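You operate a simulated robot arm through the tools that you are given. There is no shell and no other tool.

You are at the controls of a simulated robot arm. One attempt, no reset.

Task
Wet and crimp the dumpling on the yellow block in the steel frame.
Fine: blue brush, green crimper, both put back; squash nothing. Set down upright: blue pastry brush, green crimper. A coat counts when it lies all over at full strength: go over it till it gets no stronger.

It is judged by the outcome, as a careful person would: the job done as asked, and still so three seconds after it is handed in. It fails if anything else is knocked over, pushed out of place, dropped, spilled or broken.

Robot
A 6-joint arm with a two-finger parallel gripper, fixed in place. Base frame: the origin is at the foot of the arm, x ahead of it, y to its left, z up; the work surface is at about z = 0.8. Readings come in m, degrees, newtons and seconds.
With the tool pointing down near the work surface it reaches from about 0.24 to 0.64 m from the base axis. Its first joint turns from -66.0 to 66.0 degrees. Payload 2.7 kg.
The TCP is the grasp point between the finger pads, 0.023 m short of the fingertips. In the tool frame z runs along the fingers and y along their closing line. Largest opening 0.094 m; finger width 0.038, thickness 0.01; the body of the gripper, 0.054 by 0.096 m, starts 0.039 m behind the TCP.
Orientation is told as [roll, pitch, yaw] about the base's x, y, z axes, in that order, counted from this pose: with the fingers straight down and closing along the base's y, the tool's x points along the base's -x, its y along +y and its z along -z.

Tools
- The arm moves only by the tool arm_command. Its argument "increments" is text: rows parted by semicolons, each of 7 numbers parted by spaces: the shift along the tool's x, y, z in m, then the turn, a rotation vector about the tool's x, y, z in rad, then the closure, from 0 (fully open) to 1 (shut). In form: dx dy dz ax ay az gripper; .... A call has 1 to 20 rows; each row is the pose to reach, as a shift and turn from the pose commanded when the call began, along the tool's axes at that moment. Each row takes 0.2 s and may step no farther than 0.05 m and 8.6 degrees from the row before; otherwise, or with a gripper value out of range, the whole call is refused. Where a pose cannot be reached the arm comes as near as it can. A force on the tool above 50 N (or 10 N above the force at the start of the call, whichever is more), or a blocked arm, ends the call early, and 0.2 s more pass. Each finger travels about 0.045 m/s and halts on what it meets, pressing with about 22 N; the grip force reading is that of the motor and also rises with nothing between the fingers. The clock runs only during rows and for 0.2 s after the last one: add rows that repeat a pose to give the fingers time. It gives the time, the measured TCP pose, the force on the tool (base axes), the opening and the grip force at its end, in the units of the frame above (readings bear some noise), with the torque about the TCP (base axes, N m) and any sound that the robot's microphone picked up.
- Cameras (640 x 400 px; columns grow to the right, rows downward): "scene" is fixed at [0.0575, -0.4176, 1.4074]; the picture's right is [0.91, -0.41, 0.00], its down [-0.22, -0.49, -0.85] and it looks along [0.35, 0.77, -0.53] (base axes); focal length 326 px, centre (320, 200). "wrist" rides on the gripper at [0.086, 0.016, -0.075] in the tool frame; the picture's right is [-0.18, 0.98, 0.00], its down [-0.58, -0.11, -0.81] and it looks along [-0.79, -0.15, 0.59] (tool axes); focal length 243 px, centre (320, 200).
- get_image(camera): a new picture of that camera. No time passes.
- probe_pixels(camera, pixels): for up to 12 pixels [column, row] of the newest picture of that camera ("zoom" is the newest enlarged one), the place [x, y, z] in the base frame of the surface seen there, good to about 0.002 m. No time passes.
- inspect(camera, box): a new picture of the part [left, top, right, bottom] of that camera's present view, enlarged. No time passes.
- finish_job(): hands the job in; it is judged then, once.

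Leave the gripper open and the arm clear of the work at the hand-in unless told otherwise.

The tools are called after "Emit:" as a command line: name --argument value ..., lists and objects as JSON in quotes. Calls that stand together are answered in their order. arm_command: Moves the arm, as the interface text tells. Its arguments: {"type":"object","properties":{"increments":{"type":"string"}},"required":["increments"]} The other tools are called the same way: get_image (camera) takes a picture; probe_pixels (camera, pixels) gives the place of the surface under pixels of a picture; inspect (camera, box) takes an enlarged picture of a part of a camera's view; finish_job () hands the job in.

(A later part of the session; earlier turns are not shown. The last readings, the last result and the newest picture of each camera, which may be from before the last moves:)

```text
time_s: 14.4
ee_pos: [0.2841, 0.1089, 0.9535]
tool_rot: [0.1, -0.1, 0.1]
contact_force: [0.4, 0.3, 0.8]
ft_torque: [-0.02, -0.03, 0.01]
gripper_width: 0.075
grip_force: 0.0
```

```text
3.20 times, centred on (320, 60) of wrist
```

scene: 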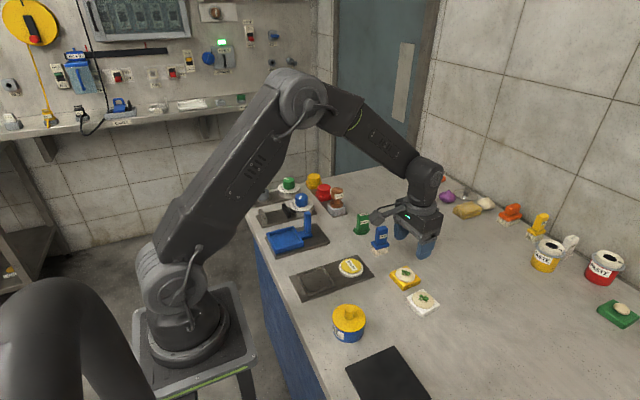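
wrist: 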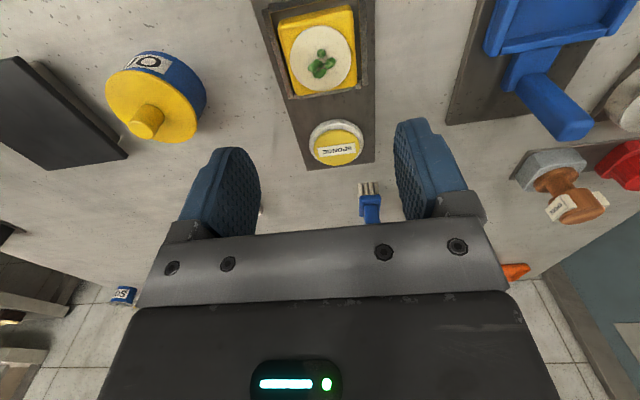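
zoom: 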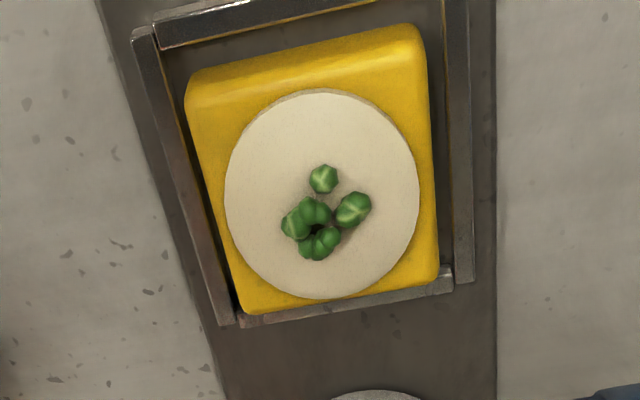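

The block sits in the frame and the pinkish patch was only a reflection. I'll probe the block's and dumpling's position to set up the brushing.

Emit:
probe_pixels --camera "zoom" --pixels '[[195, 90], [415, 40], [435, 275], [245, 305], [190, 150], [430, 150], [320, 93], [320, 296], [228, 195], [416, 190], [300, 130], [370, 250]]'

Emit:
inspect --camera "scene" --box '[295, 255, 345, 300]'

Emit:
probe_pixels --camera "zoom" --pixels '[[135, 150], [330, 60], [425, 230], [240, 290], [330, 90], [185, 170], [405, 170], [290, 245], [300, 200], [130, 165], [235, 330], [430, 250]]'

```text
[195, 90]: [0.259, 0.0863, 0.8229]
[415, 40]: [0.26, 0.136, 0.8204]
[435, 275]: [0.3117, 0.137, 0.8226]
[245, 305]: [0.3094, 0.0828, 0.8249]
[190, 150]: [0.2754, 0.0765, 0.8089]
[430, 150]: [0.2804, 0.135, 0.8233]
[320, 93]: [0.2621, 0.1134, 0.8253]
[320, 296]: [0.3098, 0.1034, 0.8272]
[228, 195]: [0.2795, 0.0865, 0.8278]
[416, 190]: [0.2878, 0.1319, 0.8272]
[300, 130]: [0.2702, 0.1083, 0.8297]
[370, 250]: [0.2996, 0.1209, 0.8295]
```

```text
8.89 times, centred on (320, 278) of scene
```

zoom: 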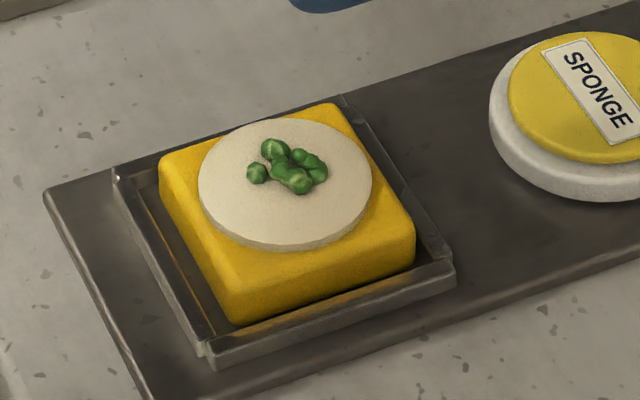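

```text
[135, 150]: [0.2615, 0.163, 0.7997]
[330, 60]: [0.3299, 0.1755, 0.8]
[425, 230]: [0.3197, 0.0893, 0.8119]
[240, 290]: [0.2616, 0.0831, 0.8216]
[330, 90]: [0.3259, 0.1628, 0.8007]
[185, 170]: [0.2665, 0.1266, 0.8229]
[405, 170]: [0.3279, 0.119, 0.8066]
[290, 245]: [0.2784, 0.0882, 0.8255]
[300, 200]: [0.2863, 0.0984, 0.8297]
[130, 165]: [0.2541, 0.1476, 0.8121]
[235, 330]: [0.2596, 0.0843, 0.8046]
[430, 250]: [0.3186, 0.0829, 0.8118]
```

The dumpling's centre in the frame is about (0.286, 0.109), radius about 0.0225, its top at about 0.828 and the filling up to about 0.834. Next I'll move above the brush at (0.494, 0.143) with a smaller opening and take a close look before gripping.

Emit:
arm_command --increments "-0.01 0.0016 -0.002 0 0 0 0.3; -0.035 0.0057 -0.004 0 0 0 0.4; -0.065 0.0105 -0.006 0 0 0.02 0.45; -0.095 0.0154 -0.006 0 0 0.03 0.45; -0.125 0.0202 -0.006 0 0 0.04 0.45; -0.155 0.0251 -0.006 0 0 0.05 0.45; -0.185 0.03 -0.006 0 0 0.06 0.45; -0.203 0.0329 -0.006 0 0 0.07 0.45; -0.21 0.034 -0.006 0 0 0.07 0.45; -0.21 0.034 -0.006 0 0 0.07 0.45"

Emit:
get_image --camera "wrist"

Emit:
inspect --camera "wrist" --box '[250, 0, 410, 130]'

```text
time_s: 16.6
ee_pos: [0.4961, 0.1437, 0.9606]
tool_rot: [0.1, -0.1, -3.9]
contact_force: [0.3, 0.6, 0.2]
ft_torque: [0.0, 0.02, 0.02]
gripper_width: 0.0518
grip_force: 0.0
```

```text
taken
```

wrist: 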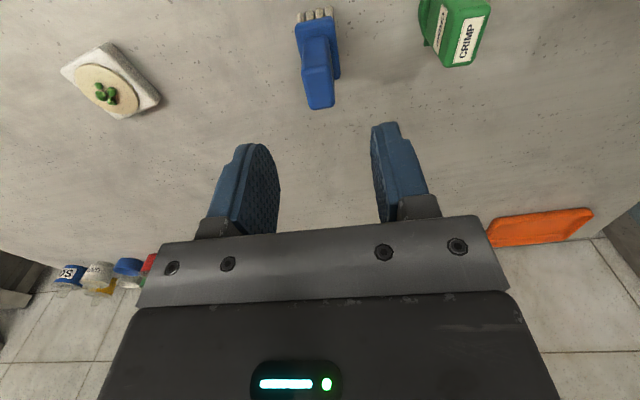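

```text
3.08 times, centred on (330, 65) of wrist
```

zoom: 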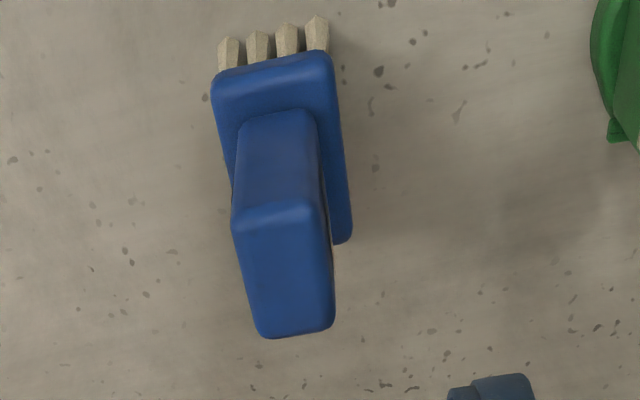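

The brush is clearly visible from above. I'll probe its handle and base edges to get its centre and turn.

Emit:
probe_pixels --camera "zoom" --pixels '[[236, 230], [245, 280], [260, 325], [322, 215], [330, 270], [332, 315], [280, 210], [295, 332], [215, 90], [330, 65], [350, 235], [222, 130]]'

Emit:
probe_pixels --camera "zoom" --pixels '[[337, 110], [345, 180], [225, 150], [270, 75], [242, 130], [315, 125], [285, 270], [228, 60], [315, 40], [610, 135], [625, 100], [280, 115]]'

```text
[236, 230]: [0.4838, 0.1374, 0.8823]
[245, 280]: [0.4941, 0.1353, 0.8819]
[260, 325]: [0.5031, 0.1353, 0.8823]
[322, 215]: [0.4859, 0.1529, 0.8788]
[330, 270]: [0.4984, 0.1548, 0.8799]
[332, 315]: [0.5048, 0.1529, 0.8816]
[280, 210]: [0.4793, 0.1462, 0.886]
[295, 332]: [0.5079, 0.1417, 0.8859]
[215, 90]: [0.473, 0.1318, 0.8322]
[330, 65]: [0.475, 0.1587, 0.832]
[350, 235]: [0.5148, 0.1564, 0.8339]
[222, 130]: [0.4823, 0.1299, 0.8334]
```

```text
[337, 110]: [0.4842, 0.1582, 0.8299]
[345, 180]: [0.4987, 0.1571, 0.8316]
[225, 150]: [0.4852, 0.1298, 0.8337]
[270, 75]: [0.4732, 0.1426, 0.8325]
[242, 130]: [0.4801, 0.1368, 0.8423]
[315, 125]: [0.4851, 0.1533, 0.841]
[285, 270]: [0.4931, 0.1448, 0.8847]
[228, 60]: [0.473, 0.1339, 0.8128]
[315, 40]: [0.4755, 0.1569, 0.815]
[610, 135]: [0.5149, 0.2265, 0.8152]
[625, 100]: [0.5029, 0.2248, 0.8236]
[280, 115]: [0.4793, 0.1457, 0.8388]
```

The handle is 0.0185 m thick, centred at (0.4936, 0.1445), turned about −4°, and its top is at 0.8855. I'll descend to TCP z≈0.866 so the fingertips stop above the brush's base plate.

Emit:
arm_command --increments "0.001 0.0004 0.025 0 0 0 0.45; 0.002 0.0007 0.05 0 0 0 0.45; 0.002 0.0007 0.07 0 0 0 0.45; 0.002 0.0007 0.085 0 0 0 0.45; 0.002 0.0007 0.0945 0 0 0 0.45; 0.002 0.0007 0.0945 0 0 0 0.45"

Emit:
get_image --camera "wrist"

Emit:
inspect --camera "scene" --box '[340, 180, 440, 270]'

```text
time_s: 18.0
ee_pos: [0.4942, 0.1439, 0.8656]
tool_rot: [0.1, -0.2, -4.0]
contact_force: [-0.5, 0.3, 0.6]
ft_torque: [-0.03, 0.0, 0.01]
gripper_width: 0.0518
grip_force: 0.1
```

```text
taken
```

wrist: 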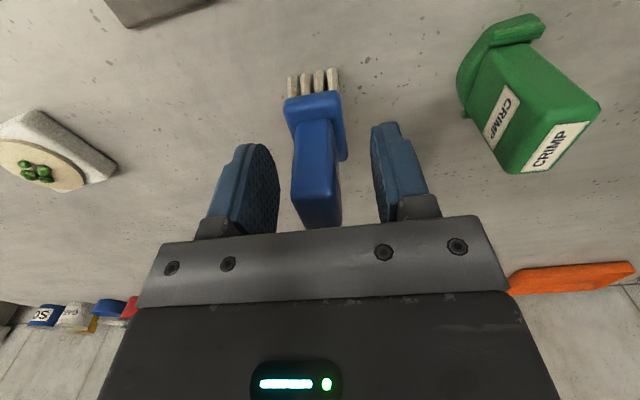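

```text
4.44 times, centred on (390, 225) of scene
```

zoom: 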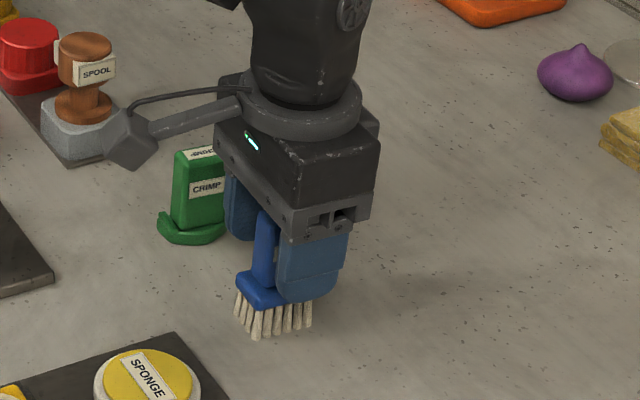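

The fingers straddle the handle evenly. I'll close on it gradually.

Emit:
arm_command --increments "0 0 0 0 0 0 0.55; 0 0 0 0 0 0 0.65; 0 0 0 0 0 0 0.75; 0 0 0 0 0 0 0.85; 0 0 0 0 0 0 0.9; 0 0 0 0 0 0 0.9"

Emit:
get_image --camera "wrist"

```text
time_s: 19.4
ee_pos: [0.4938, 0.1449, 0.8657]
tool_rot: [0.1, 0.0, -3.9]
contact_force: [-0.8, -0.5, 0.7]
ft_torque: [-0.05, 0.01, 0.03]
gripper_width: 0.0185
grip_force: 21.6
```

```text
taken
```

wrist: 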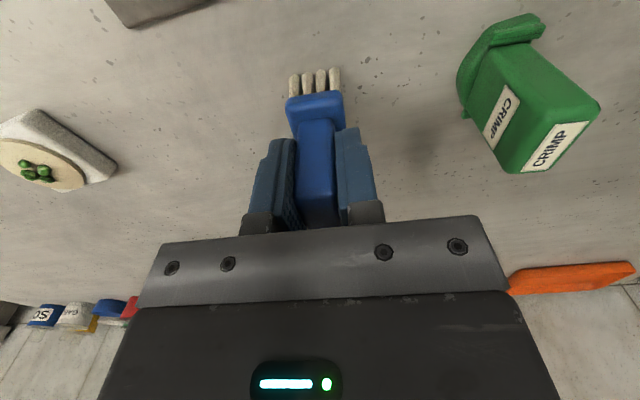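

The handle is held at 0.0185 m with about 22 N. I'll lift the brush straight up by 7 cm and take a look.

Emit:
arm_command --increments "0 0 -0.005 0 0 0 0.9; 0 0 -0.015 0 0 0 0.9; 0 0 -0.03 0 0 0 0.9; 0 0 -0.05 0 0 0 0.9; 0 0 -0.07 0 0 0 0.9; 0 0 -0.07 0 0 0 0.9"

Emit:
get_image --camera "wrist"

Emit:
inspect --camera "scene" --box '[340, 160, 440, 260]'

```text
time_s: 20.8
ee_pos: [0.4928, 0.1452, 0.9365]
tool_rot: [0.1, -0.1, -3.9]
contact_force: [-0.3, -0.9, -1.0]
ft_torque: [0.0, -0.01, 0.0]
gripper_width: 0.0185
grip_force: 22.3
```

```text
taken
```

wrist: 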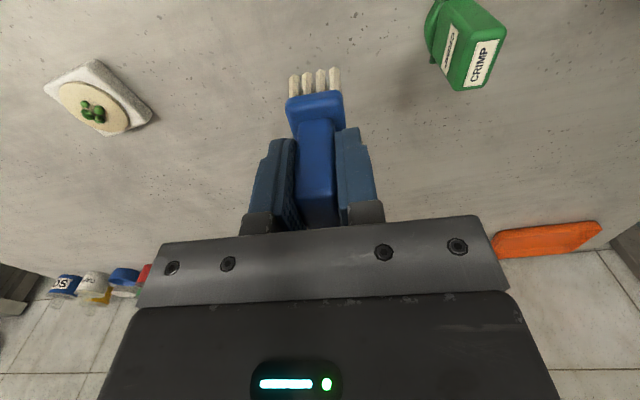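

```text
4.00 times, centred on (390, 210) of scene
```

zoom: 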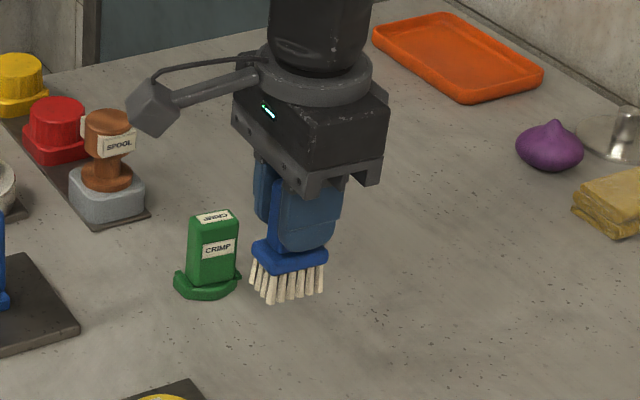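

The brush is held upright, with its bristle tips 0.0657 m below the TCP. I'll carry it over the dumpling at a safe height and square it up to yaw 0.

Emit:
arm_command --increments "0.01 -0.0024 0 0 0 -0.004 0.9; 0.035 -0.0086 0 0 0 -0.012 0.9; 0.064 -0.0156 0 0 0 -0.022 0.9; 0.093 -0.0227 0 0 0 -0.032 0.9; 0.122 -0.0298 0 0 0 -0.042 0.9; 0.151 -0.0369 0 0 0 -0.052 0.9; 0.178 -0.0435 0 0 0 -0.062 0.9; 0.197 -0.0481 0 0 0 -0.068 0.9; 0.2046 -0.05 0 0 0 -0.068 0.9; 0.2046 -0.05 0 0 0 -0.068 0.9"

Emit:
get_image --camera "wrist"

Emit:
inspect --camera "scene" --box '[270, 210, 380, 310]'

Emit:
inspect --camera "wrist" --box '[240, 0, 400, 130]'

```text
time_s: 23.0
ee_pos: [0.2864, 0.1083, 0.9367]
tool_rot: [0.1, -0.1, 0.0]
contact_force: [-0.3, 0.2, -0.2]
ft_torque: [0.03, 0.01, 0.0]
gripper_width: 0.0187
grip_force: 21.8
```

```text
taken
```

wrist: 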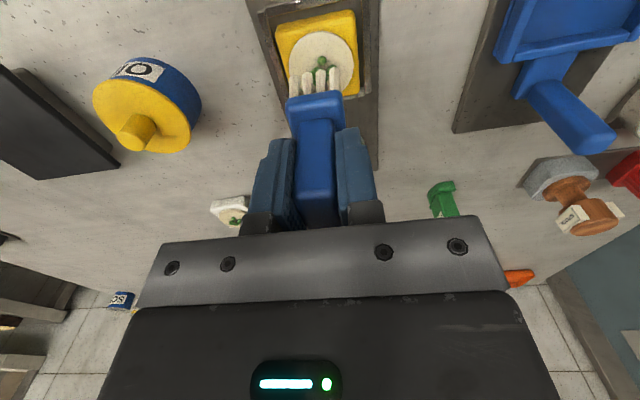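

```text
4.00 times, centred on (325, 260) of scene
```

zoom: 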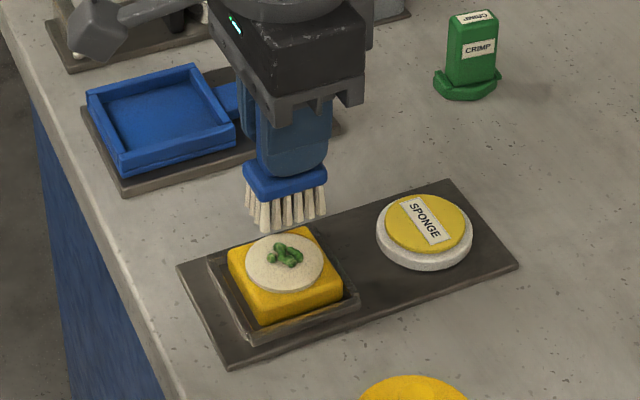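

```text
3.08 times, centred on (320, 65) of wrist
```

zoom: 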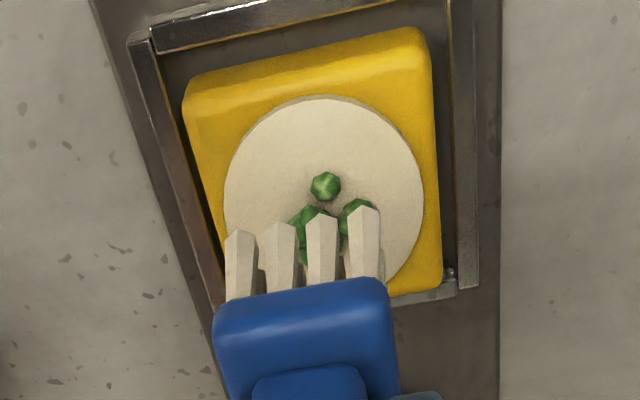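

The bristles hang above the dumpling with nothing touching. To keep off the filling at first, I'll shift toward +y by about 22 mm so the bristles lie over the dough's rim, and lower to about 1 cm above the dough.

Emit:
arm_command --increments "0 0.01 0.008 0 0 0 0.9; 0 0.022 0.018 0 0 0 0.9; 0 0.022 0.028 0 0 0 0.9; 0 0.022 0.034 0 0 0 0.9; 0 0.022 0.034 0 0 0 0.9"

Emit:
inspect --camera "scene" --box '[280, 230, 360, 300]'

Emit:
inspect --camera "wrist" --box '[220, 20, 400, 150]'

```text
time_s: 24.2
ee_pos: [0.2862, 0.1313, 0.9025]
tool_rot: [0.0, 0.0, 0.0]
contact_force: [0.5, -0.5, -1.5]
ft_torque: [0.01, 0.01, -0.03]
gripper_width: 0.0185
grip_force: 22.5
```

```text
5.71 times, centred on (320, 265) of scene
```

zoom: 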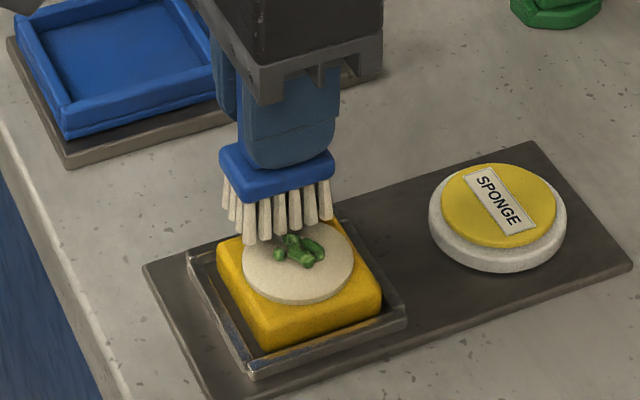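

```text
3.08 times, centred on (310, 85) of wrist
```

zoom: 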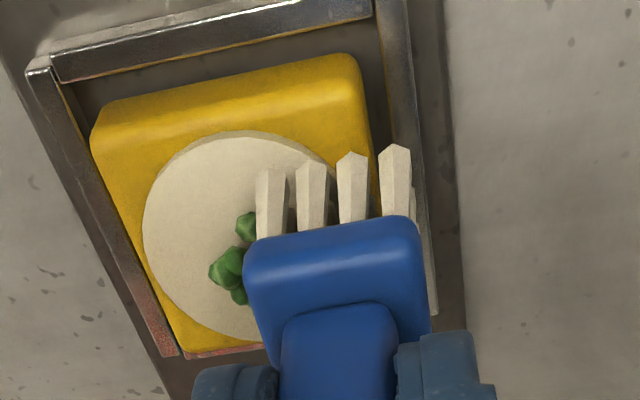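

The bristles are beside the filling, about 9 mm above the dough. I'll lower 7 mm and then feel for contact in 1 mm steps.

Emit:
arm_command --increments "0 0 0.003 0 0 0 0.9; 0 0 0.006 0 0 0 0.9; 0 0 0.007 0 0 0 0.9; 0 0 0.007 0 0 0 0.9"

Emit:
arm_command --increments "0 0 0.001 0 0 0 0.9; 0 0 0.001 0 0 0 0.9"

Emit:
arm_command --increments "0 0 0.001 0 0 0 0.9; 0 0 0.001 0 0 0 0.9"

```text
time_s: 25.2
ee_pos: [0.2872, 0.1321, 0.8948]
tool_rot: [0.1, 0.0, -0.1]
contact_force: [0.0, 0.4, -0.4]
ft_torque: [0.01, 0.02, -0.01]
gripper_width: 0.0185
grip_force: 21.6
```

```text
time_s: 25.8
ee_pos: [0.2866, 0.131, 0.8942]
tool_rot: [0.1, -0.1, 0.1]
contact_force: [-1.4, 0.8, 5.5]
ft_torque: [-0.02, 0.16, -0.02]
gripper_width: 0.0187
grip_force: 21.8
```

```text
time_s: 26.4
ee_pos: [0.2883, 0.1305, 0.8921]
tool_rot: [0.1, -0.2, -0.1]
contact_force: [-3.5, 1.6, 17.9]
ft_torque: [-0.08, 0.19, -0.05]
gripper_width: 0.0188
grip_force: 21.9
```

Contact came at TCP z≈0.894 and rose to about 18 N with the last millimetre, which is more than I want. I'll back off 1 mm and check whether the dough changed.

Emit:
arm_command --increments "0 0 -0.001 0 0 0 0.9; 0 0 -0.001 0 0 0 0.9"

Emit:
inspect --camera "scene" --box '[290, 240, 350, 295]'

Emit:
inspect --camera "wrist" --box '[220, 20, 400, 150]'

```text
time_s: 27.0
ee_pos: [0.2883, 0.13, 0.8937]
tool_rot: [0.0, -0.2, -0.1]
contact_force: [2.1, 0.9, 6.9]
ft_torque: [-0.08, -0.24, 0.03]
gripper_width: 0.0187
grip_force: 22.0
```

```text
7.27 times, centred on (320, 268) of scene
```

zoom: 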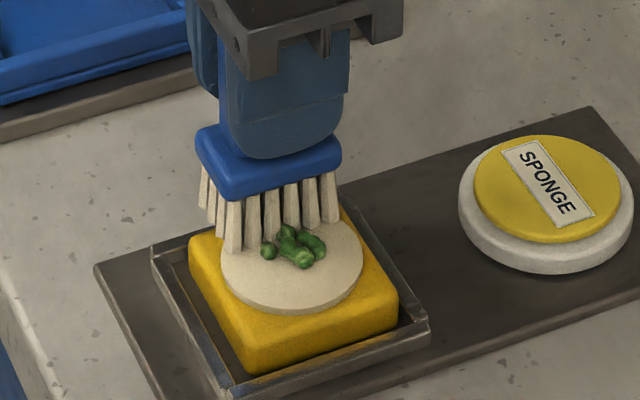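

```text
3.08 times, centred on (310, 85) of wrist
```

zoom: 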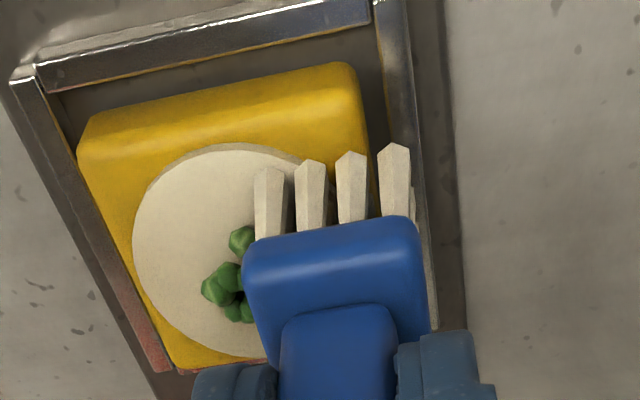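

The force is about 7 N now. I'll ease up another 0.4 mm for a light touch, make a small stroke of a few millimetres in x, then lift to see whether the dough got wet and stayed in place.

Emit:
arm_command --increments "0 0 -0.0004 0 0 0 0.9; 0.003 0 -0.0004 0 0 0 0.9; 0.006 0 -0.0004 0 0 0 0.9; 0.003 0 -0.0004 0 0 0 0.9; 0 0 -0.0004 0 0 0 0.9; -0.003 0 -0.0004 0 0 0 0.9; -0.006 0 -0.0004 0 0 0 0.9; -0.003 0 -0.0004 0 0 0 0.9; 0 0 -0.0004 0 0 0 0.9"

Emit:
arm_command --increments "0 0 -0.01 0 0 0 0.9; 0 0.015 -0.03 0 0 0 0.9; 0 0.03 -0.045 0 0 0 0.9; 0 0.03 -0.045 0 0 0 0.9"

Emit:
inspect --camera "scene" --box '[290, 240, 350, 295]'

Emit:
inspect --camera "wrist" --box '[200, 0, 400, 130]'

```text
time_s: 29.0
ee_pos: [0.2881, 0.1311, 0.8951]
tool_rot: [0.1, -0.2, 0.0]
contact_force: [0.0, 0.7, -0.6]
ft_torque: [-0.01, -0.01, -0.03]
gripper_width: 0.0187
grip_force: 22.2
```

```text
time_s: 30.0
ee_pos: [0.2862, 0.1596, 0.9404]
tool_rot: [0.2, -0.1, 0.1]
contact_force: [-0.8, 0.0, -1.8]
ft_torque: [-0.04, 0.0, -0.01]
gripper_width: 0.0183
grip_force: 22.0
```

```text
7.27 times, centred on (320, 268) of scene
```

zoom: 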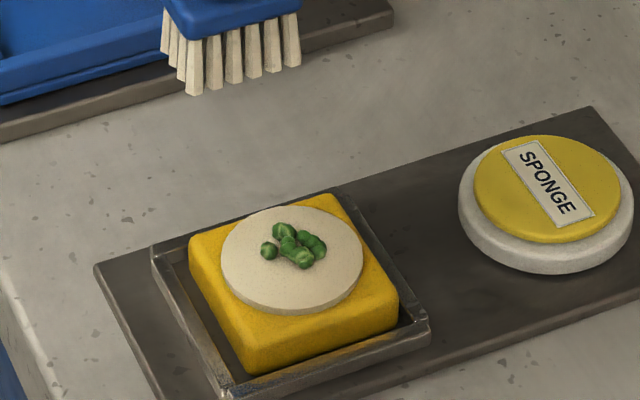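

```text
3.08 times, centred on (300, 65) of wrist
```

zoom: 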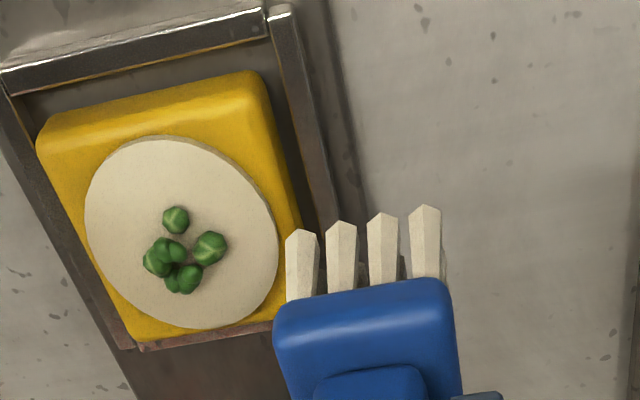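

The dough looks unchanged and stayed in place, so the brush seems to be dry. Before guessing at a water source I'll look around the bench for a water vessel, and look closely at the sponge.

Emit:
inspect --camera "scene" --box '[410, 150, 530, 235]'

Emit:
inspect --camera "scene" --box '[335, 250, 375, 285]'

Emit:
inspect --camera "scene" --box '[560, 260, 640, 400]'

Emit:
inspect --camera "scene" --box '[300, 252, 336, 284]'

Emit:
get_image --camera "wrist"

```text
4.71 times, centred on (470, 192) of scene
```

zoom: 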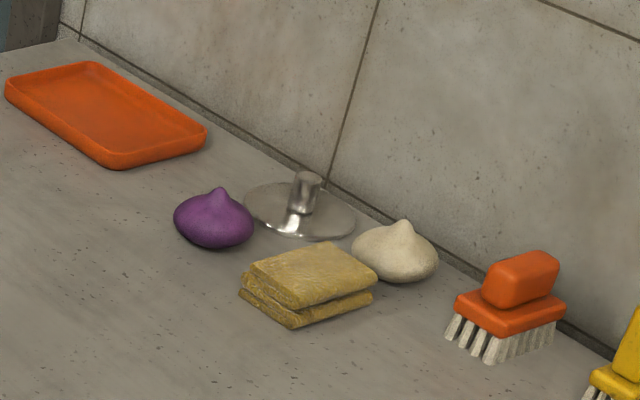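

```text
11.43 times, centred on (355, 268) of scene
```

zoom: 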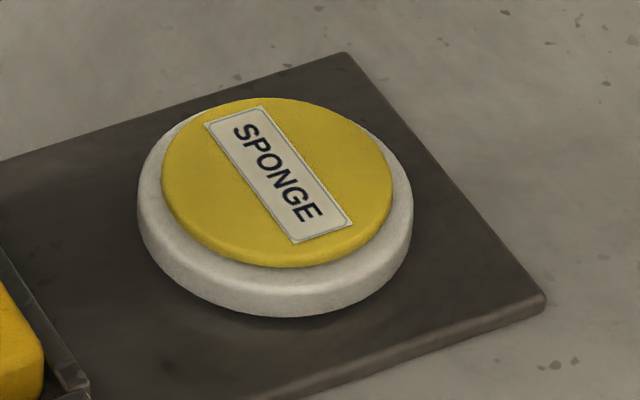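

```text
2.86 times, centred on (600, 330) of scene
```

zoom: 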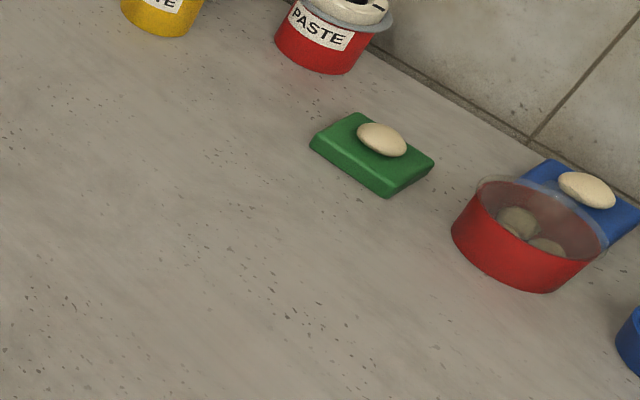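

```text
12.50 times, centred on (318, 268) of scene
```

zoom: 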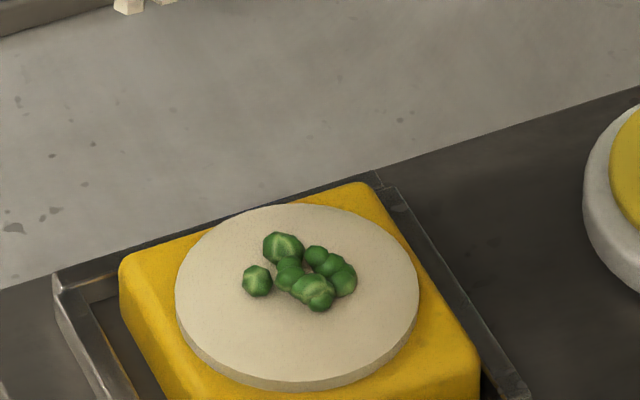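

```text
taken
```

wrist: 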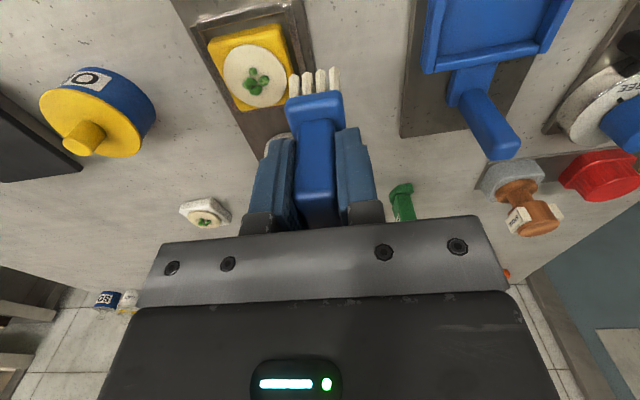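

There's no open water vessel in reach; the sponge beside the frame is the likely source. However, my last stroke may have lost contact (force ended near 0), so the test wasn't conclusive. I'll go back and make one short stroke with steady light contact of about 5 N before deciding.

Emit:
arm_command --increments "0 -0.015 0.015 0 0 0 0.9; 0 -0.03 0.03 0 0 0 0.9; 0 -0.03 0.04 0 0 0 0.9; 0 -0.03 0.0444 0 0 0 0.9; 0 -0.03 0.0454 0 0 0 0.9; 0 -0.03 0.0454 0 0 0 0.9"

Emit:
arm_command --increments "0.002 0 0 0 0 0 0.9; 0.004 0 0 0 0 0 0.9; 0.006 0 0 0 0 0 0.9; 0.004 0 0 0 0 0 0.9; 0.002 0 0 0 0 0 0.9; 0 0 0 0 0 0 0.9; -0.002 0 0 0 0 0 0.9; -0.004 0 0 0 0 0 0.9; -0.006 0 0 0 0 0 0.9; -0.004 0 0 0 0 0 0.9; -0.002 0 0 0 0 0 0.9; 0 0 0 0 0 0 0.9"

Emit:
arm_command --increments "0 0 -0.01 0 0 0 0.9; 0 0.015 -0.03 0 0 0 0.9; 0 0.03 -0.0454 0 0 0 0.9; 0 0.03 -0.0454 0 0 0 0.9"

Emit:
inspect --camera "scene" --box '[300, 252, 336, 284]'

Emit:
inspect --camera "wrist" --box '[200, 0, 350, 130]'

```text
time_s: 31.4
ee_pos: [0.2872, 0.132, 0.8935]
tool_rot: [0.1, -0.1, 0.1]
contact_force: [0.7, 0.7, 4.2]
ft_torque: [-0.02, -0.08, 0.01]
gripper_width: 0.0185
grip_force: 22.1
```

```text
time_s: 34.0
ee_pos: [0.2867, 0.1309, 0.8939]
tool_rot: [0.1, -0.2, 0.0]
contact_force: [2.2, -1.0, 4.1]
ft_torque: [-0.08, -0.23, 0.05]
gripper_width: 0.0186
grip_force: 22.1
```

```text
time_s: 35.0
ee_pos: [0.2864, 0.1608, 0.939]
tool_rot: [0.0, -0.1, 0.0]
contact_force: [-0.2, -1.1, -0.6]
ft_torque: [-0.01, -0.01, -0.05]
gripper_width: 0.0185
grip_force: 22.2
```

```text
12.50 times, centred on (318, 268) of scene
```

zoom: 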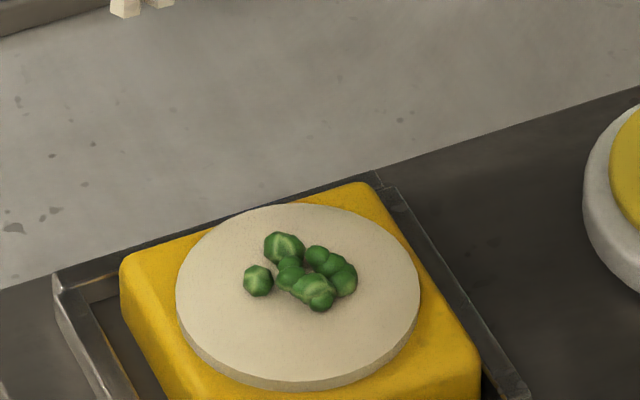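

```text
3.08 times, centred on (275, 65) of wrist
```

zoom: 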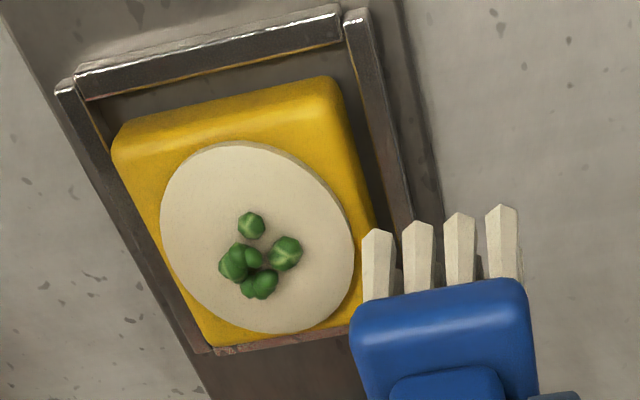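

There's no clear local mark, though the dough may look a touch more tan than before. I'll take a baseline zoom on both dumplings to compare colours, then make longer strokes in the same lane.

Emit:
inspect --camera "scene" --box '[295, 245, 445, 325]'

Emit:
arm_command --increments "0 -0.015 0.015 0 0 0 0.9; 0 -0.03 0.03 0 0 0 0.9; 0 -0.03 0.04 0 0 0 0.9; 0 -0.03 0.0444 0 0 0 0.9; 0 -0.03 0.0454 0 0 0 0.9; 0 -0.03 0.0454 0 0 0 0.9"

Emit:
arm_command --increments "0.004 0 0.0002 0 0 0 0.9; 0.008 0 0.0002 0 0 0 0.9; 0.012 0 0.0002 0 0 0 0.9; 0.008 0 0.0002 0 0 0 0.9; 0.004 0 0.0002 0 0 0 0.9; 0 0 0.0002 0 0 0 0.9; -0.004 0 0.0002 0 0 0 0.9; -0.008 0 0.0002 0 0 0 0.9; -0.012 0 0.0002 0 0 0 0.9; -0.008 0 0.0002 0 0 0 0.9; -0.004 0 0.0002 0 0 0 0.9; 0 0 0.0002 0 0 0 0.9; 0.004 0 0.0002 0 0 0 0.9; 0.008 0 0.0002 0 0 0 0.9; 0.012 0 0.0002 0 0 0 0.9; 0.008 0 0.0002 0 0 0 0.9; 0.004 0 0.0002 0 0 0 0.9; 0 0 0.0002 0 0 0 0.9"

Emit:
arm_command --increments "0 0 -0.01 0 0 0 0.9; 0 0.015 -0.03 0 0 0 0.9; 0 0.03 -0.0456 0 0 0 0.9; 0 0.03 -0.0456 0 0 0 0.9"

Emit:
inspect --camera "scene" --box '[295, 245, 445, 325]'

Emit:
inspect --camera "wrist" --box '[200, 0, 350, 130]'

```text
4.27 times, centred on (370, 285) of scene
```

zoom: 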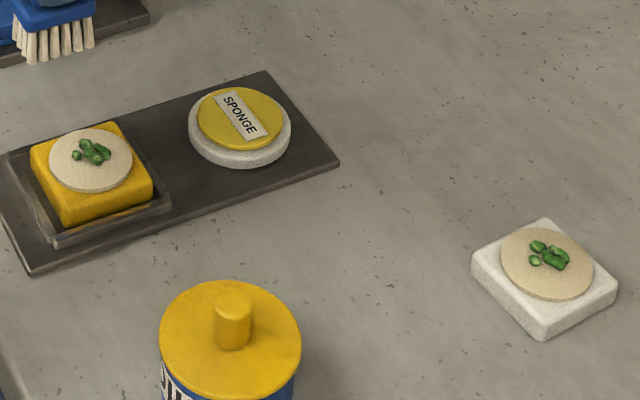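

```text
time_s: 36.4
ee_pos: [0.2845, 0.1305, 0.8936]
tool_rot: [0.0, 0.0, -0.1]
contact_force: [0.4, 0.4, -1.3]
ft_torque: [0.01, 0.03, 0.03]
gripper_width: 0.0184
grip_force: 21.9
```

```text
time_s: 40.2
ee_pos: [0.2862, 0.1299, 0.8942]
tool_rot: [0.0, 0.0, 0.0]
contact_force: [-0.8, -0.7, 0.5]
ft_torque: [-0.02, -0.02, -0.03]
gripper_width: 0.0185
grip_force: 21.9
```

```text
time_s: 41.2
ee_pos: [0.2861, 0.1618, 0.939]
tool_rot: [0.1, -0.1, 0.0]
contact_force: [-0.8, 0.3, -0.6]
ft_torque: [0.0, -0.04, 0.01]
gripper_width: 0.0185
grip_force: 22.0
```

```text
4.27 times, centred on (370, 285) of scene
```

zoom: 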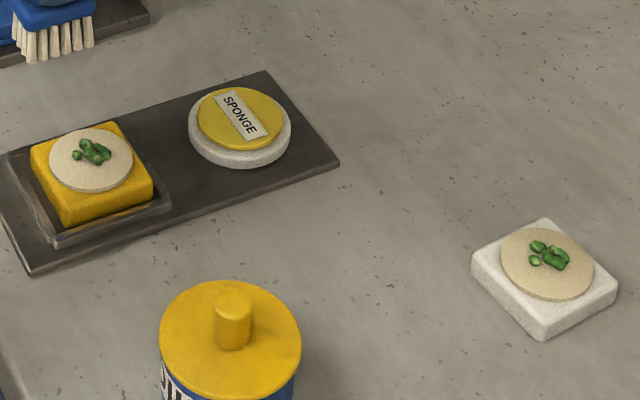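

```text
3.08 times, centred on (275, 65) of wrist
```

zoom: 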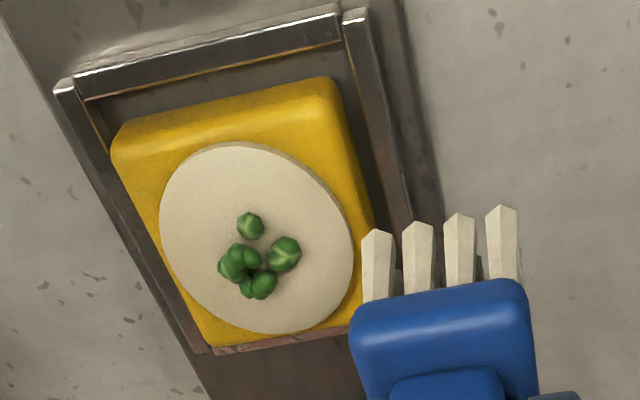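

Still no change after several strokes, so the brush needs loading. The sponge right beside the frame is the plausible water source. I'll carry the brush over it at (0.381, 0.109) and lower to just above it.

Emit:
arm_command --increments "-0.015 -0.008 0 0 0 0 0.9; -0.04 -0.022 0 0 0 0 0.9; -0.065 -0.036 0 0 0 0 0.9; -0.087 -0.048 0 0 0 0 0.9; -0.095 -0.053 0 0 0 0 0.9; -0.095 -0.053 0.012 0 0 0 0.9; -0.095 -0.053 0.028 0 0 0 0.9; -0.095 -0.053 0.04 0 0 0 0.9; -0.095 -0.053 0.046 0 0 0 0.9; -0.095 -0.053 0.046 0 0 0 0.9"

Emit:
inspect --camera "scene" --box '[300, 225, 390, 300]'

Emit:
inspect --camera "wrist" --box '[220, 0, 420, 150]'

```text
time_s: 43.4
ee_pos: [0.381, 0.1093, 0.893]
tool_rot: [0.1, -0.2, -0.1]
contact_force: [-0.6, 0.1, -1.2]
ft_torque: [0.04, 0.0, -0.01]
gripper_width: 0.0189
grip_force: 22.0
```

```text
5.33 times, centred on (345, 262) of scene
```

zoom: 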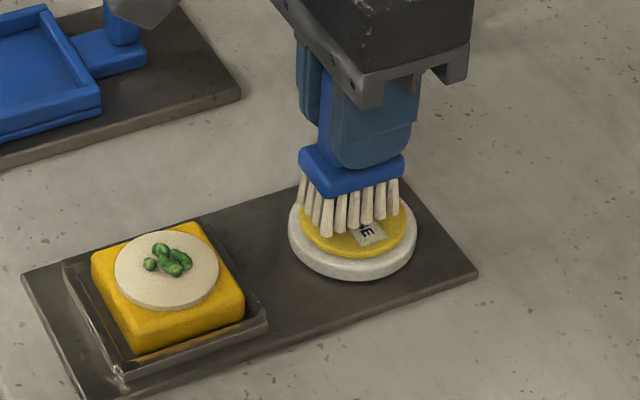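

```text
2.67 times, centred on (320, 75) of wrist
```

zoom: 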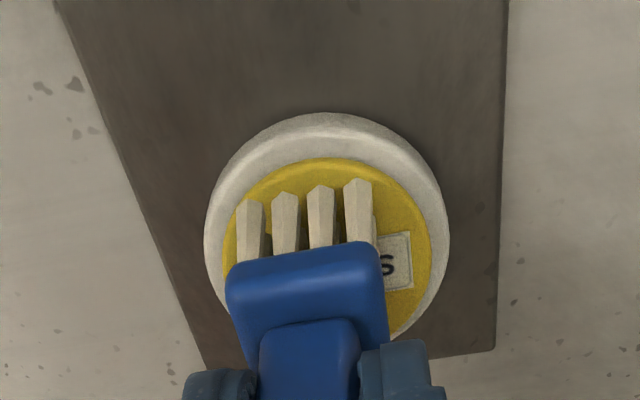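

The bristles are above the sponge disc. I'll lower in small steps until I feel light contact.

Emit:
arm_command --increments "0 0 0.002 0 0 0 0.9; 0 0 0.004 0 0 0 0.9; 0 0 0.005 0 0 0 0.9; 0 0 0.005 0 0 0 0.9"

Emit:
arm_command --increments "0 0 0.001 0 0 0 0.9; 0 0 0.002 0 0 0 0.9; 0 0 0.002 0 0 0 0.9"

Emit:
arm_command --increments "0 0 0.001 0 0 0 0.9; 0 0 0.001 0 0 0 0.9"

```text
time_s: 44.4
ee_pos: [0.382, 0.1079, 0.888]
tool_rot: [0.1, -0.1, 0.0]
contact_force: [-0.5, -0.5, -1.1]
ft_torque: [-0.02, 0.01, 0.0]
gripper_width: 0.0186
grip_force: 22.3
```

```text
time_s: 45.2
ee_pos: [0.382, 0.1069, 0.8856]
tool_rot: [0.1, 0.0, -0.1]
contact_force: [0.3, 0.7, 0.0]
ft_torque: [-0.02, 0.0, -0.01]
gripper_width: 0.0185
grip_force: 21.5
```

```text
time_s: 45.8
ee_pos: [0.3819, 0.1086, 0.8859]
tool_rot: [0.1, -0.1, 0.0]
contact_force: [-2.9, -0.1, 7.7]
ft_torque: [-0.04, -0.01, -0.01]
gripper_width: 0.0186
grip_force: 22.4
```

Light contact at about 8 N. I'll hold for a second with a tiny dab and then lift to see whether the bristles look wet.

Emit:
arm_command --increments "0 0 0 0 0 0 0.9; 0.002 0 0 0 0 0 0.9; 0 0 0 0 0 0 0.9; -0.002 0 0 0 0 0 0.9; 0 0 0 0 0 0 0.9; 0 0 0 0 0 0 0.9"

Emit:
arm_command --increments "0 0 -0.005 0 0 0 0.9; 0 0 -0.02 0 0 0 0.9; 0 0 -0.04 0 0 0 0.9; 0 0 -0.04 0 0 0 0.9"

Emit:
inspect --camera "scene" --box '[300, 215, 400, 295]'

Emit:
inspect --camera "wrist" --box '[220, 0, 420, 150]'

```text
time_s: 47.2
ee_pos: [0.3818, 0.1088, 0.8845]
tool_rot: [0.2, -0.2, 0.0]
contact_force: [3.2, -0.3, 8.1]
ft_torque: [0.0, -0.41, -0.01]
gripper_width: 0.0187
grip_force: 21.9
```

```text
time_s: 48.2
ee_pos: [0.3819, 0.1077, 0.9244]
tool_rot: [0.0, 0.0, 0.0]
contact_force: [0.3, -0.5, 0.6]
ft_torque: [0.01, 0.02, 0.03]
gripper_width: 0.0187
grip_force: 22.3
```

```text
5.00 times, centred on (350, 255) of scene
```

zoom: 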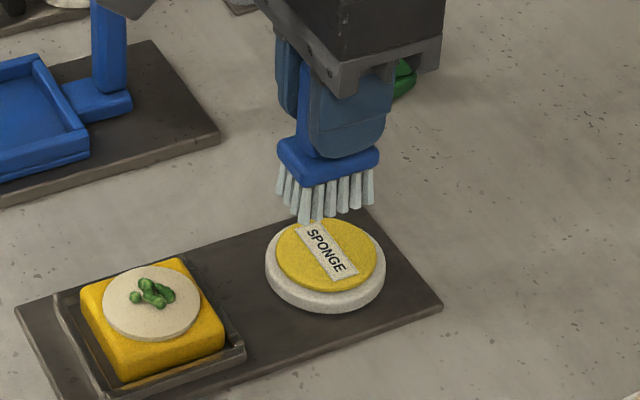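

```text
2.67 times, centred on (320, 75) of wrist
```

zoom: 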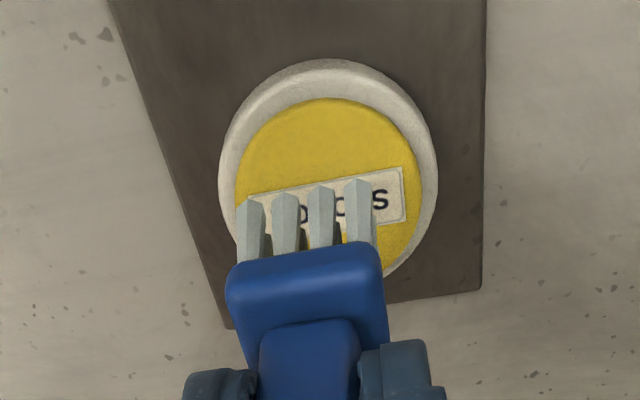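

The bristles turned a wet blue-grey, so the sponge is the water source. Now I'll take the loaded brush back to the +y lane of the dumpling and lower to just above the dough.

Emit:
arm_command --increments "0.015 0.0036 0 0 0 0 0.9; 0.04 0.0097 0 0 0 0 0.9; 0.065 0.0157 0 0 0 0 0.9; 0.085 0.0206 0.005 0 0 0 0.9; 0.095 0.023 0.015 0 0 0 0.9; 0.095 0.023 0.025 0 0 0 0.9; 0.095 0.023 0.0295 0 0 0 0.9; 0.095 0.023 0.0314 0 0 0 0.9; 0.095 0.023 0.0314 0 0 0 0.9"

```text
time_s: 50.2
ee_pos: [0.2873, 0.1304, 0.8934]
tool_rot: [0.2, -0.2, -0.1]
contact_force: [-2.5, -1.0, 7.7]
ft_torque: [-0.17, 0.06, -0.07]
gripper_width: 0.0187
grip_force: 21.9
```

Contact is about 8 N here. I'll ease up 0.3 mm, make one gentle stroke along x, then lift aside and look.

Emit:
arm_command --increments "0.003 0 -0.0003 0 0 0 0.9; 0.006 0 -0.0003 0 0 0 0.9; 0.009 0 -0.0003 0 0 0 0.9; 0.006 0 -0.0003 0 0 0 0.9; 0.003 0 -0.0003 0 0 0 0.9; 0 0 -0.0003 0 0 0 0.9; -0.003 0 -0.0003 0 0 0 0.9; -0.006 0 -0.0003 0 0 0 0.9; -0.009 0 -0.0003 0 0 0 0.9; -0.006 0 -0.0003 0 0 0 0.9; -0.003 0 -0.0003 0 0 0 0.9; 0 0 -0.0003 0 0 0 0.9"

Emit:
arm_command --increments "0 0 -0.01 0 0 0 0.9; 0 0.015 -0.03 0 0 0 0.9; 0 0.03 -0.0444 0 0 0 0.9; 0 0.03 -0.0444 0 0 0 0.9"

Emit:
inspect --camera "scene" --box '[295, 245, 345, 295]'

Emit:
inspect --camera "wrist" --box '[200, 0, 350, 130]'

```text
time_s: 52.8
ee_pos: [0.2871, 0.131, 0.8946]
tool_rot: [0.1, -0.1, 0.1]
contact_force: [-0.5, -0.2, -0.9]
ft_torque: [-0.03, 0.0, -0.01]
gripper_width: 0.0187
grip_force: 22.4
```

```text
time_s: 53.8
ee_pos: [0.2872, 0.1598, 0.9385]
tool_rot: [0.0, 0.0, 0.0]
contact_force: [0.5, -0.1, -1.2]
ft_torque: [0.01, 0.01, 0.0]
gripper_width: 0.0188
grip_force: 22.0
```

```text
8.00 times, centred on (320, 270) of scene
```

zoom: 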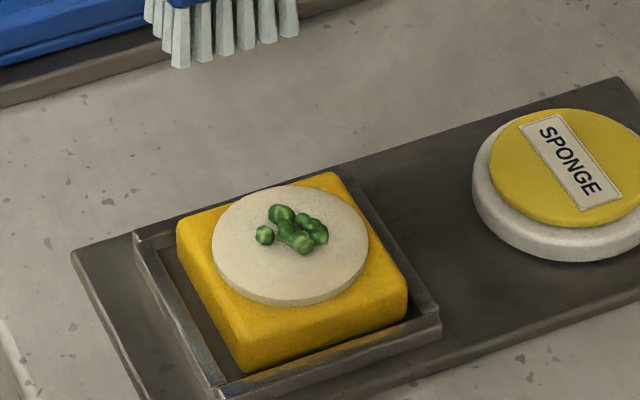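

```text
3.08 times, centred on (275, 65) of wrist
```

zoom: 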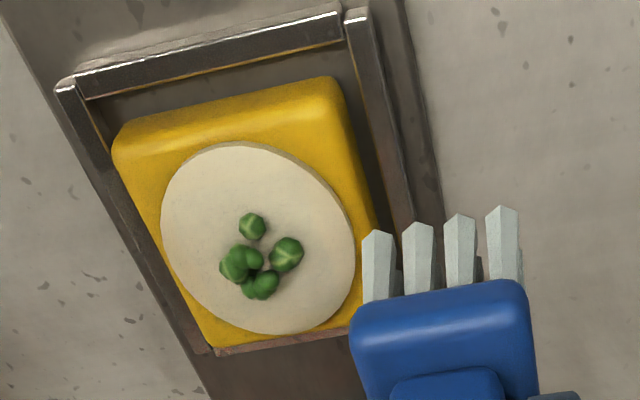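

I can see a faint grey-blue tint on the +y side of the dough now, so wetting works. Next I'll find out how the bristles meet the filling: I'll move over the dumpling's centre, stop a little above the filling, then feel downward in small steps.

Emit:
arm_command --increments "0 -0.02 0.005 0 0 0 0.9; 0 -0.04 0.012 0 0 0 0.9; 0 -0.052 0.022 0 0 0 0.9; 0 -0.052 0.031 0 0 0 0.9; 0 -0.052 0.0357 0 0 0 0.9; 0 -0.052 0.0357 0 0 0 0.9"

Emit:
arm_command --increments "0 0 0.0015 0 0 0 0.9; 0 0 0.0025 0 0 0 0.9; 0 0 0.0025 0 0 0 0.9"

Emit:
arm_command --increments "0 0 0.001 0 0 0 0.9; 0 0 0.001 0 0 0 0.9"

```text
time_s: 55.2
ee_pos: [0.2871, 0.1085, 0.9015]
tool_rot: [0.0, -0.1, -0.1]
contact_force: [0.8, -0.1, -0.2]
ft_torque: [0.01, -0.03, 0.0]
gripper_width: 0.0185
grip_force: 21.9
```

```text
time_s: 56.0
ee_pos: [0.2872, 0.1086, 0.9001]
tool_rot: [0.0, -0.1, 0.0]
contact_force: [0.1, -0.7, -1.3]
ft_torque: [0.02, -0.03, 0.03]
gripper_width: 0.0185
grip_force: 21.8
```

```text
time_s: 56.6
ee_pos: [0.2867, 0.1079, 0.8985]
tool_rot: [0.1, -0.1, -0.1]
contact_force: [0.4, 0.6, -0.9]
ft_torque: [-0.01, 0.02, 0.05]
gripper_width: 0.0186
grip_force: 22.0
```

No contact yet, though the bristle tips should be at the filling's top. I'll continue in 1 mm steps.

Emit:
arm_command --increments "0 0 0.001 0 0 0 0.9; 0 0 0.001 0 0 0 0.9"

Emit:
arm_command --increments "0 0 0.001 0 0 0 0.9; 0 0 0.001 0 0 0 0.9"

Emit:
inspect --camera "scene" --box '[290, 240, 350, 295]'

```text
time_s: 57.2
ee_pos: [0.2867, 0.1097, 0.8977]
tool_rot: [0.1, -0.1, 0.0]
contact_force: [0.3, 0.1, -1.1]
ft_torque: [-0.03, 0.02, -0.01]
gripper_width: 0.0186
grip_force: 21.5
```

```text
time_s: 57.8
ee_pos: [0.2867, 0.1087, 0.8964]
tool_rot: [0.1, 0.0, 0.0]
contact_force: [0.4, -0.9, -0.6]
ft_torque: [0.0, -0.02, -0.02]
gripper_width: 0.0188
grip_force: 21.8
```

```text
7.27 times, centred on (320, 268) of scene
```

zoom: 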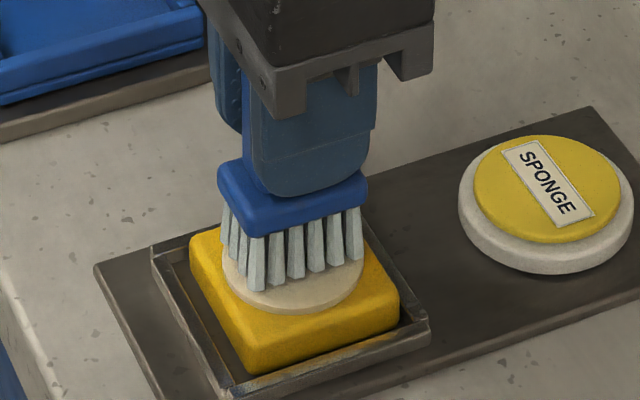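

No force yet though the tips are down among the filling, so the bristles pass it freely. I'll lower the last few millimetres to the dough in 1 mm steps.

Emit:
arm_command --increments "0 0 0.001 0 0 0 0.9; 0 0 0.002 0 0 0 0.9; 0 0 0.002 0 0 0 0.9"

Emit:
arm_command --increments "0 0 0.001 0 0 0 0.9; 0 0 0.001 0 0 0 0.9"

```text
time_s: 58.6
ee_pos: [0.2872, 0.1085, 0.894]
tool_rot: [0.0, -0.1, 0.0]
contact_force: [-0.1, 0.1, -1.0]
ft_torque: [-0.04, -0.01, 0.0]
gripper_width: 0.0187
grip_force: 22.6
```

```text
time_s: 59.2
ee_pos: [0.2865, 0.1092, 0.8931]
tool_rot: [0.2, -0.1, 0.1]
contact_force: [0.2, -0.9, 1.3]
ft_torque: [-0.01, -0.03, -0.01]
gripper_width: 0.0186
grip_force: 21.7
```

There's a light touch at 1.3 N. I'll press 0.3 mm more and sweep a gentle raster over the whole dumpling, then check the force.

Emit:
arm_command --increments "0.006 0 0.0003 0 0 0 0.9; -0.006 0 0.0003 0 0 0 0.9; -0.006 0.005 0.0003 0 0 0 0.9; 0.006 0.005 0.0003 0 0 0 0.9; 0.006 0.01 0.0003 0 0 0 0.9; -0.006 0.01 0.0003 0 0 0 0.9; -0.006 0.015 0.0003 0 0 0 0.9; 0.006 0.015 0.0003 0 0 0 0.9; 0.006 0.01 0.0003 0 0 0 0.9; -0.006 0.005 0.0003 0 0 0 0.9; 0.006 0 0.0003 0 0 0 0.9; 0.006 -0.005 0.0003 0 0 0 0.9; -0.006 -0.005 0.0003 0 0 0 0.9; -0.006 -0.01 0.0003 0 0 0 0.9; 0.006 -0.01 0.0003 0 0 0 0.9; 0.006 -0.015 0.0003 0 0 0 0.9; -0.006 -0.015 0.0003 0 0 0 0.9; -0.006 -0.01 0.0003 0 0 0 0.9; 0.006 -0.005 0.0003 0 0 0 0.9; 0 0 0.0003 0 0 0 0.9"

Emit:
arm_command --increments "0 0 -0.01 0 0 0 0.9; 0 0.02 -0.03 0 0 0 0.9; 0 0.05 -0.0444 0 0 0 0.9; 0 0.05 -0.0444 0 0 0 0.9"

Emit:
inspect --camera "scene" --box '[295, 245, 345, 295]'

Emit:
inspect --camera "wrist" --box '[200, 0, 350, 130]'

```text
time_s: 63.4
ee_pos: [0.2868, 0.1099, 0.8926]
tool_rot: [0.1, -0.2, 0.0]
contact_force: [-0.1, 0.4, -0.7]
ft_torque: [0.02, -0.01, 0.0]
gripper_width: 0.0186
grip_force: 21.8
```

```text
time_s: 64.4
ee_pos: [0.2882, 0.1583, 0.9398]
tool_rot: [0.0, -0.1, -0.1]
contact_force: [-0.4, 0.2, -0.4]
ft_torque: [-0.01, 0.0, 0.0]
gripper_width: 0.0186
grip_force: 21.9
```

```text
8.00 times, centred on (320, 270) of scene
```

zoom: 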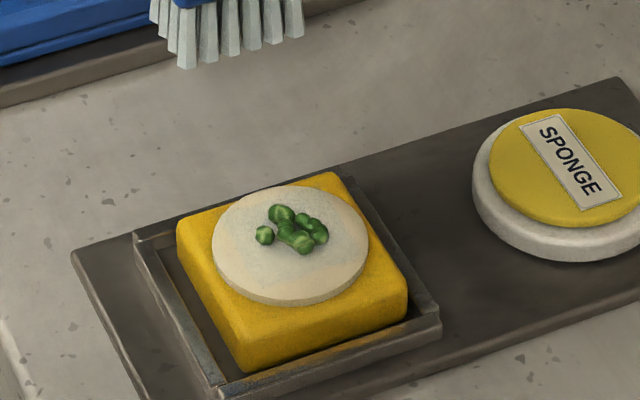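

```text
3.08 times, centred on (275, 65) of wrist
```

zoom: 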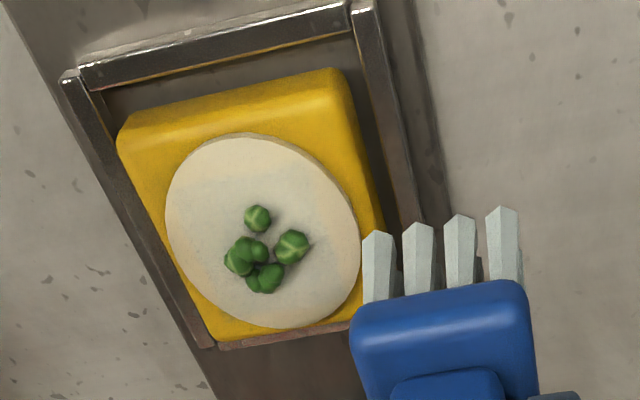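

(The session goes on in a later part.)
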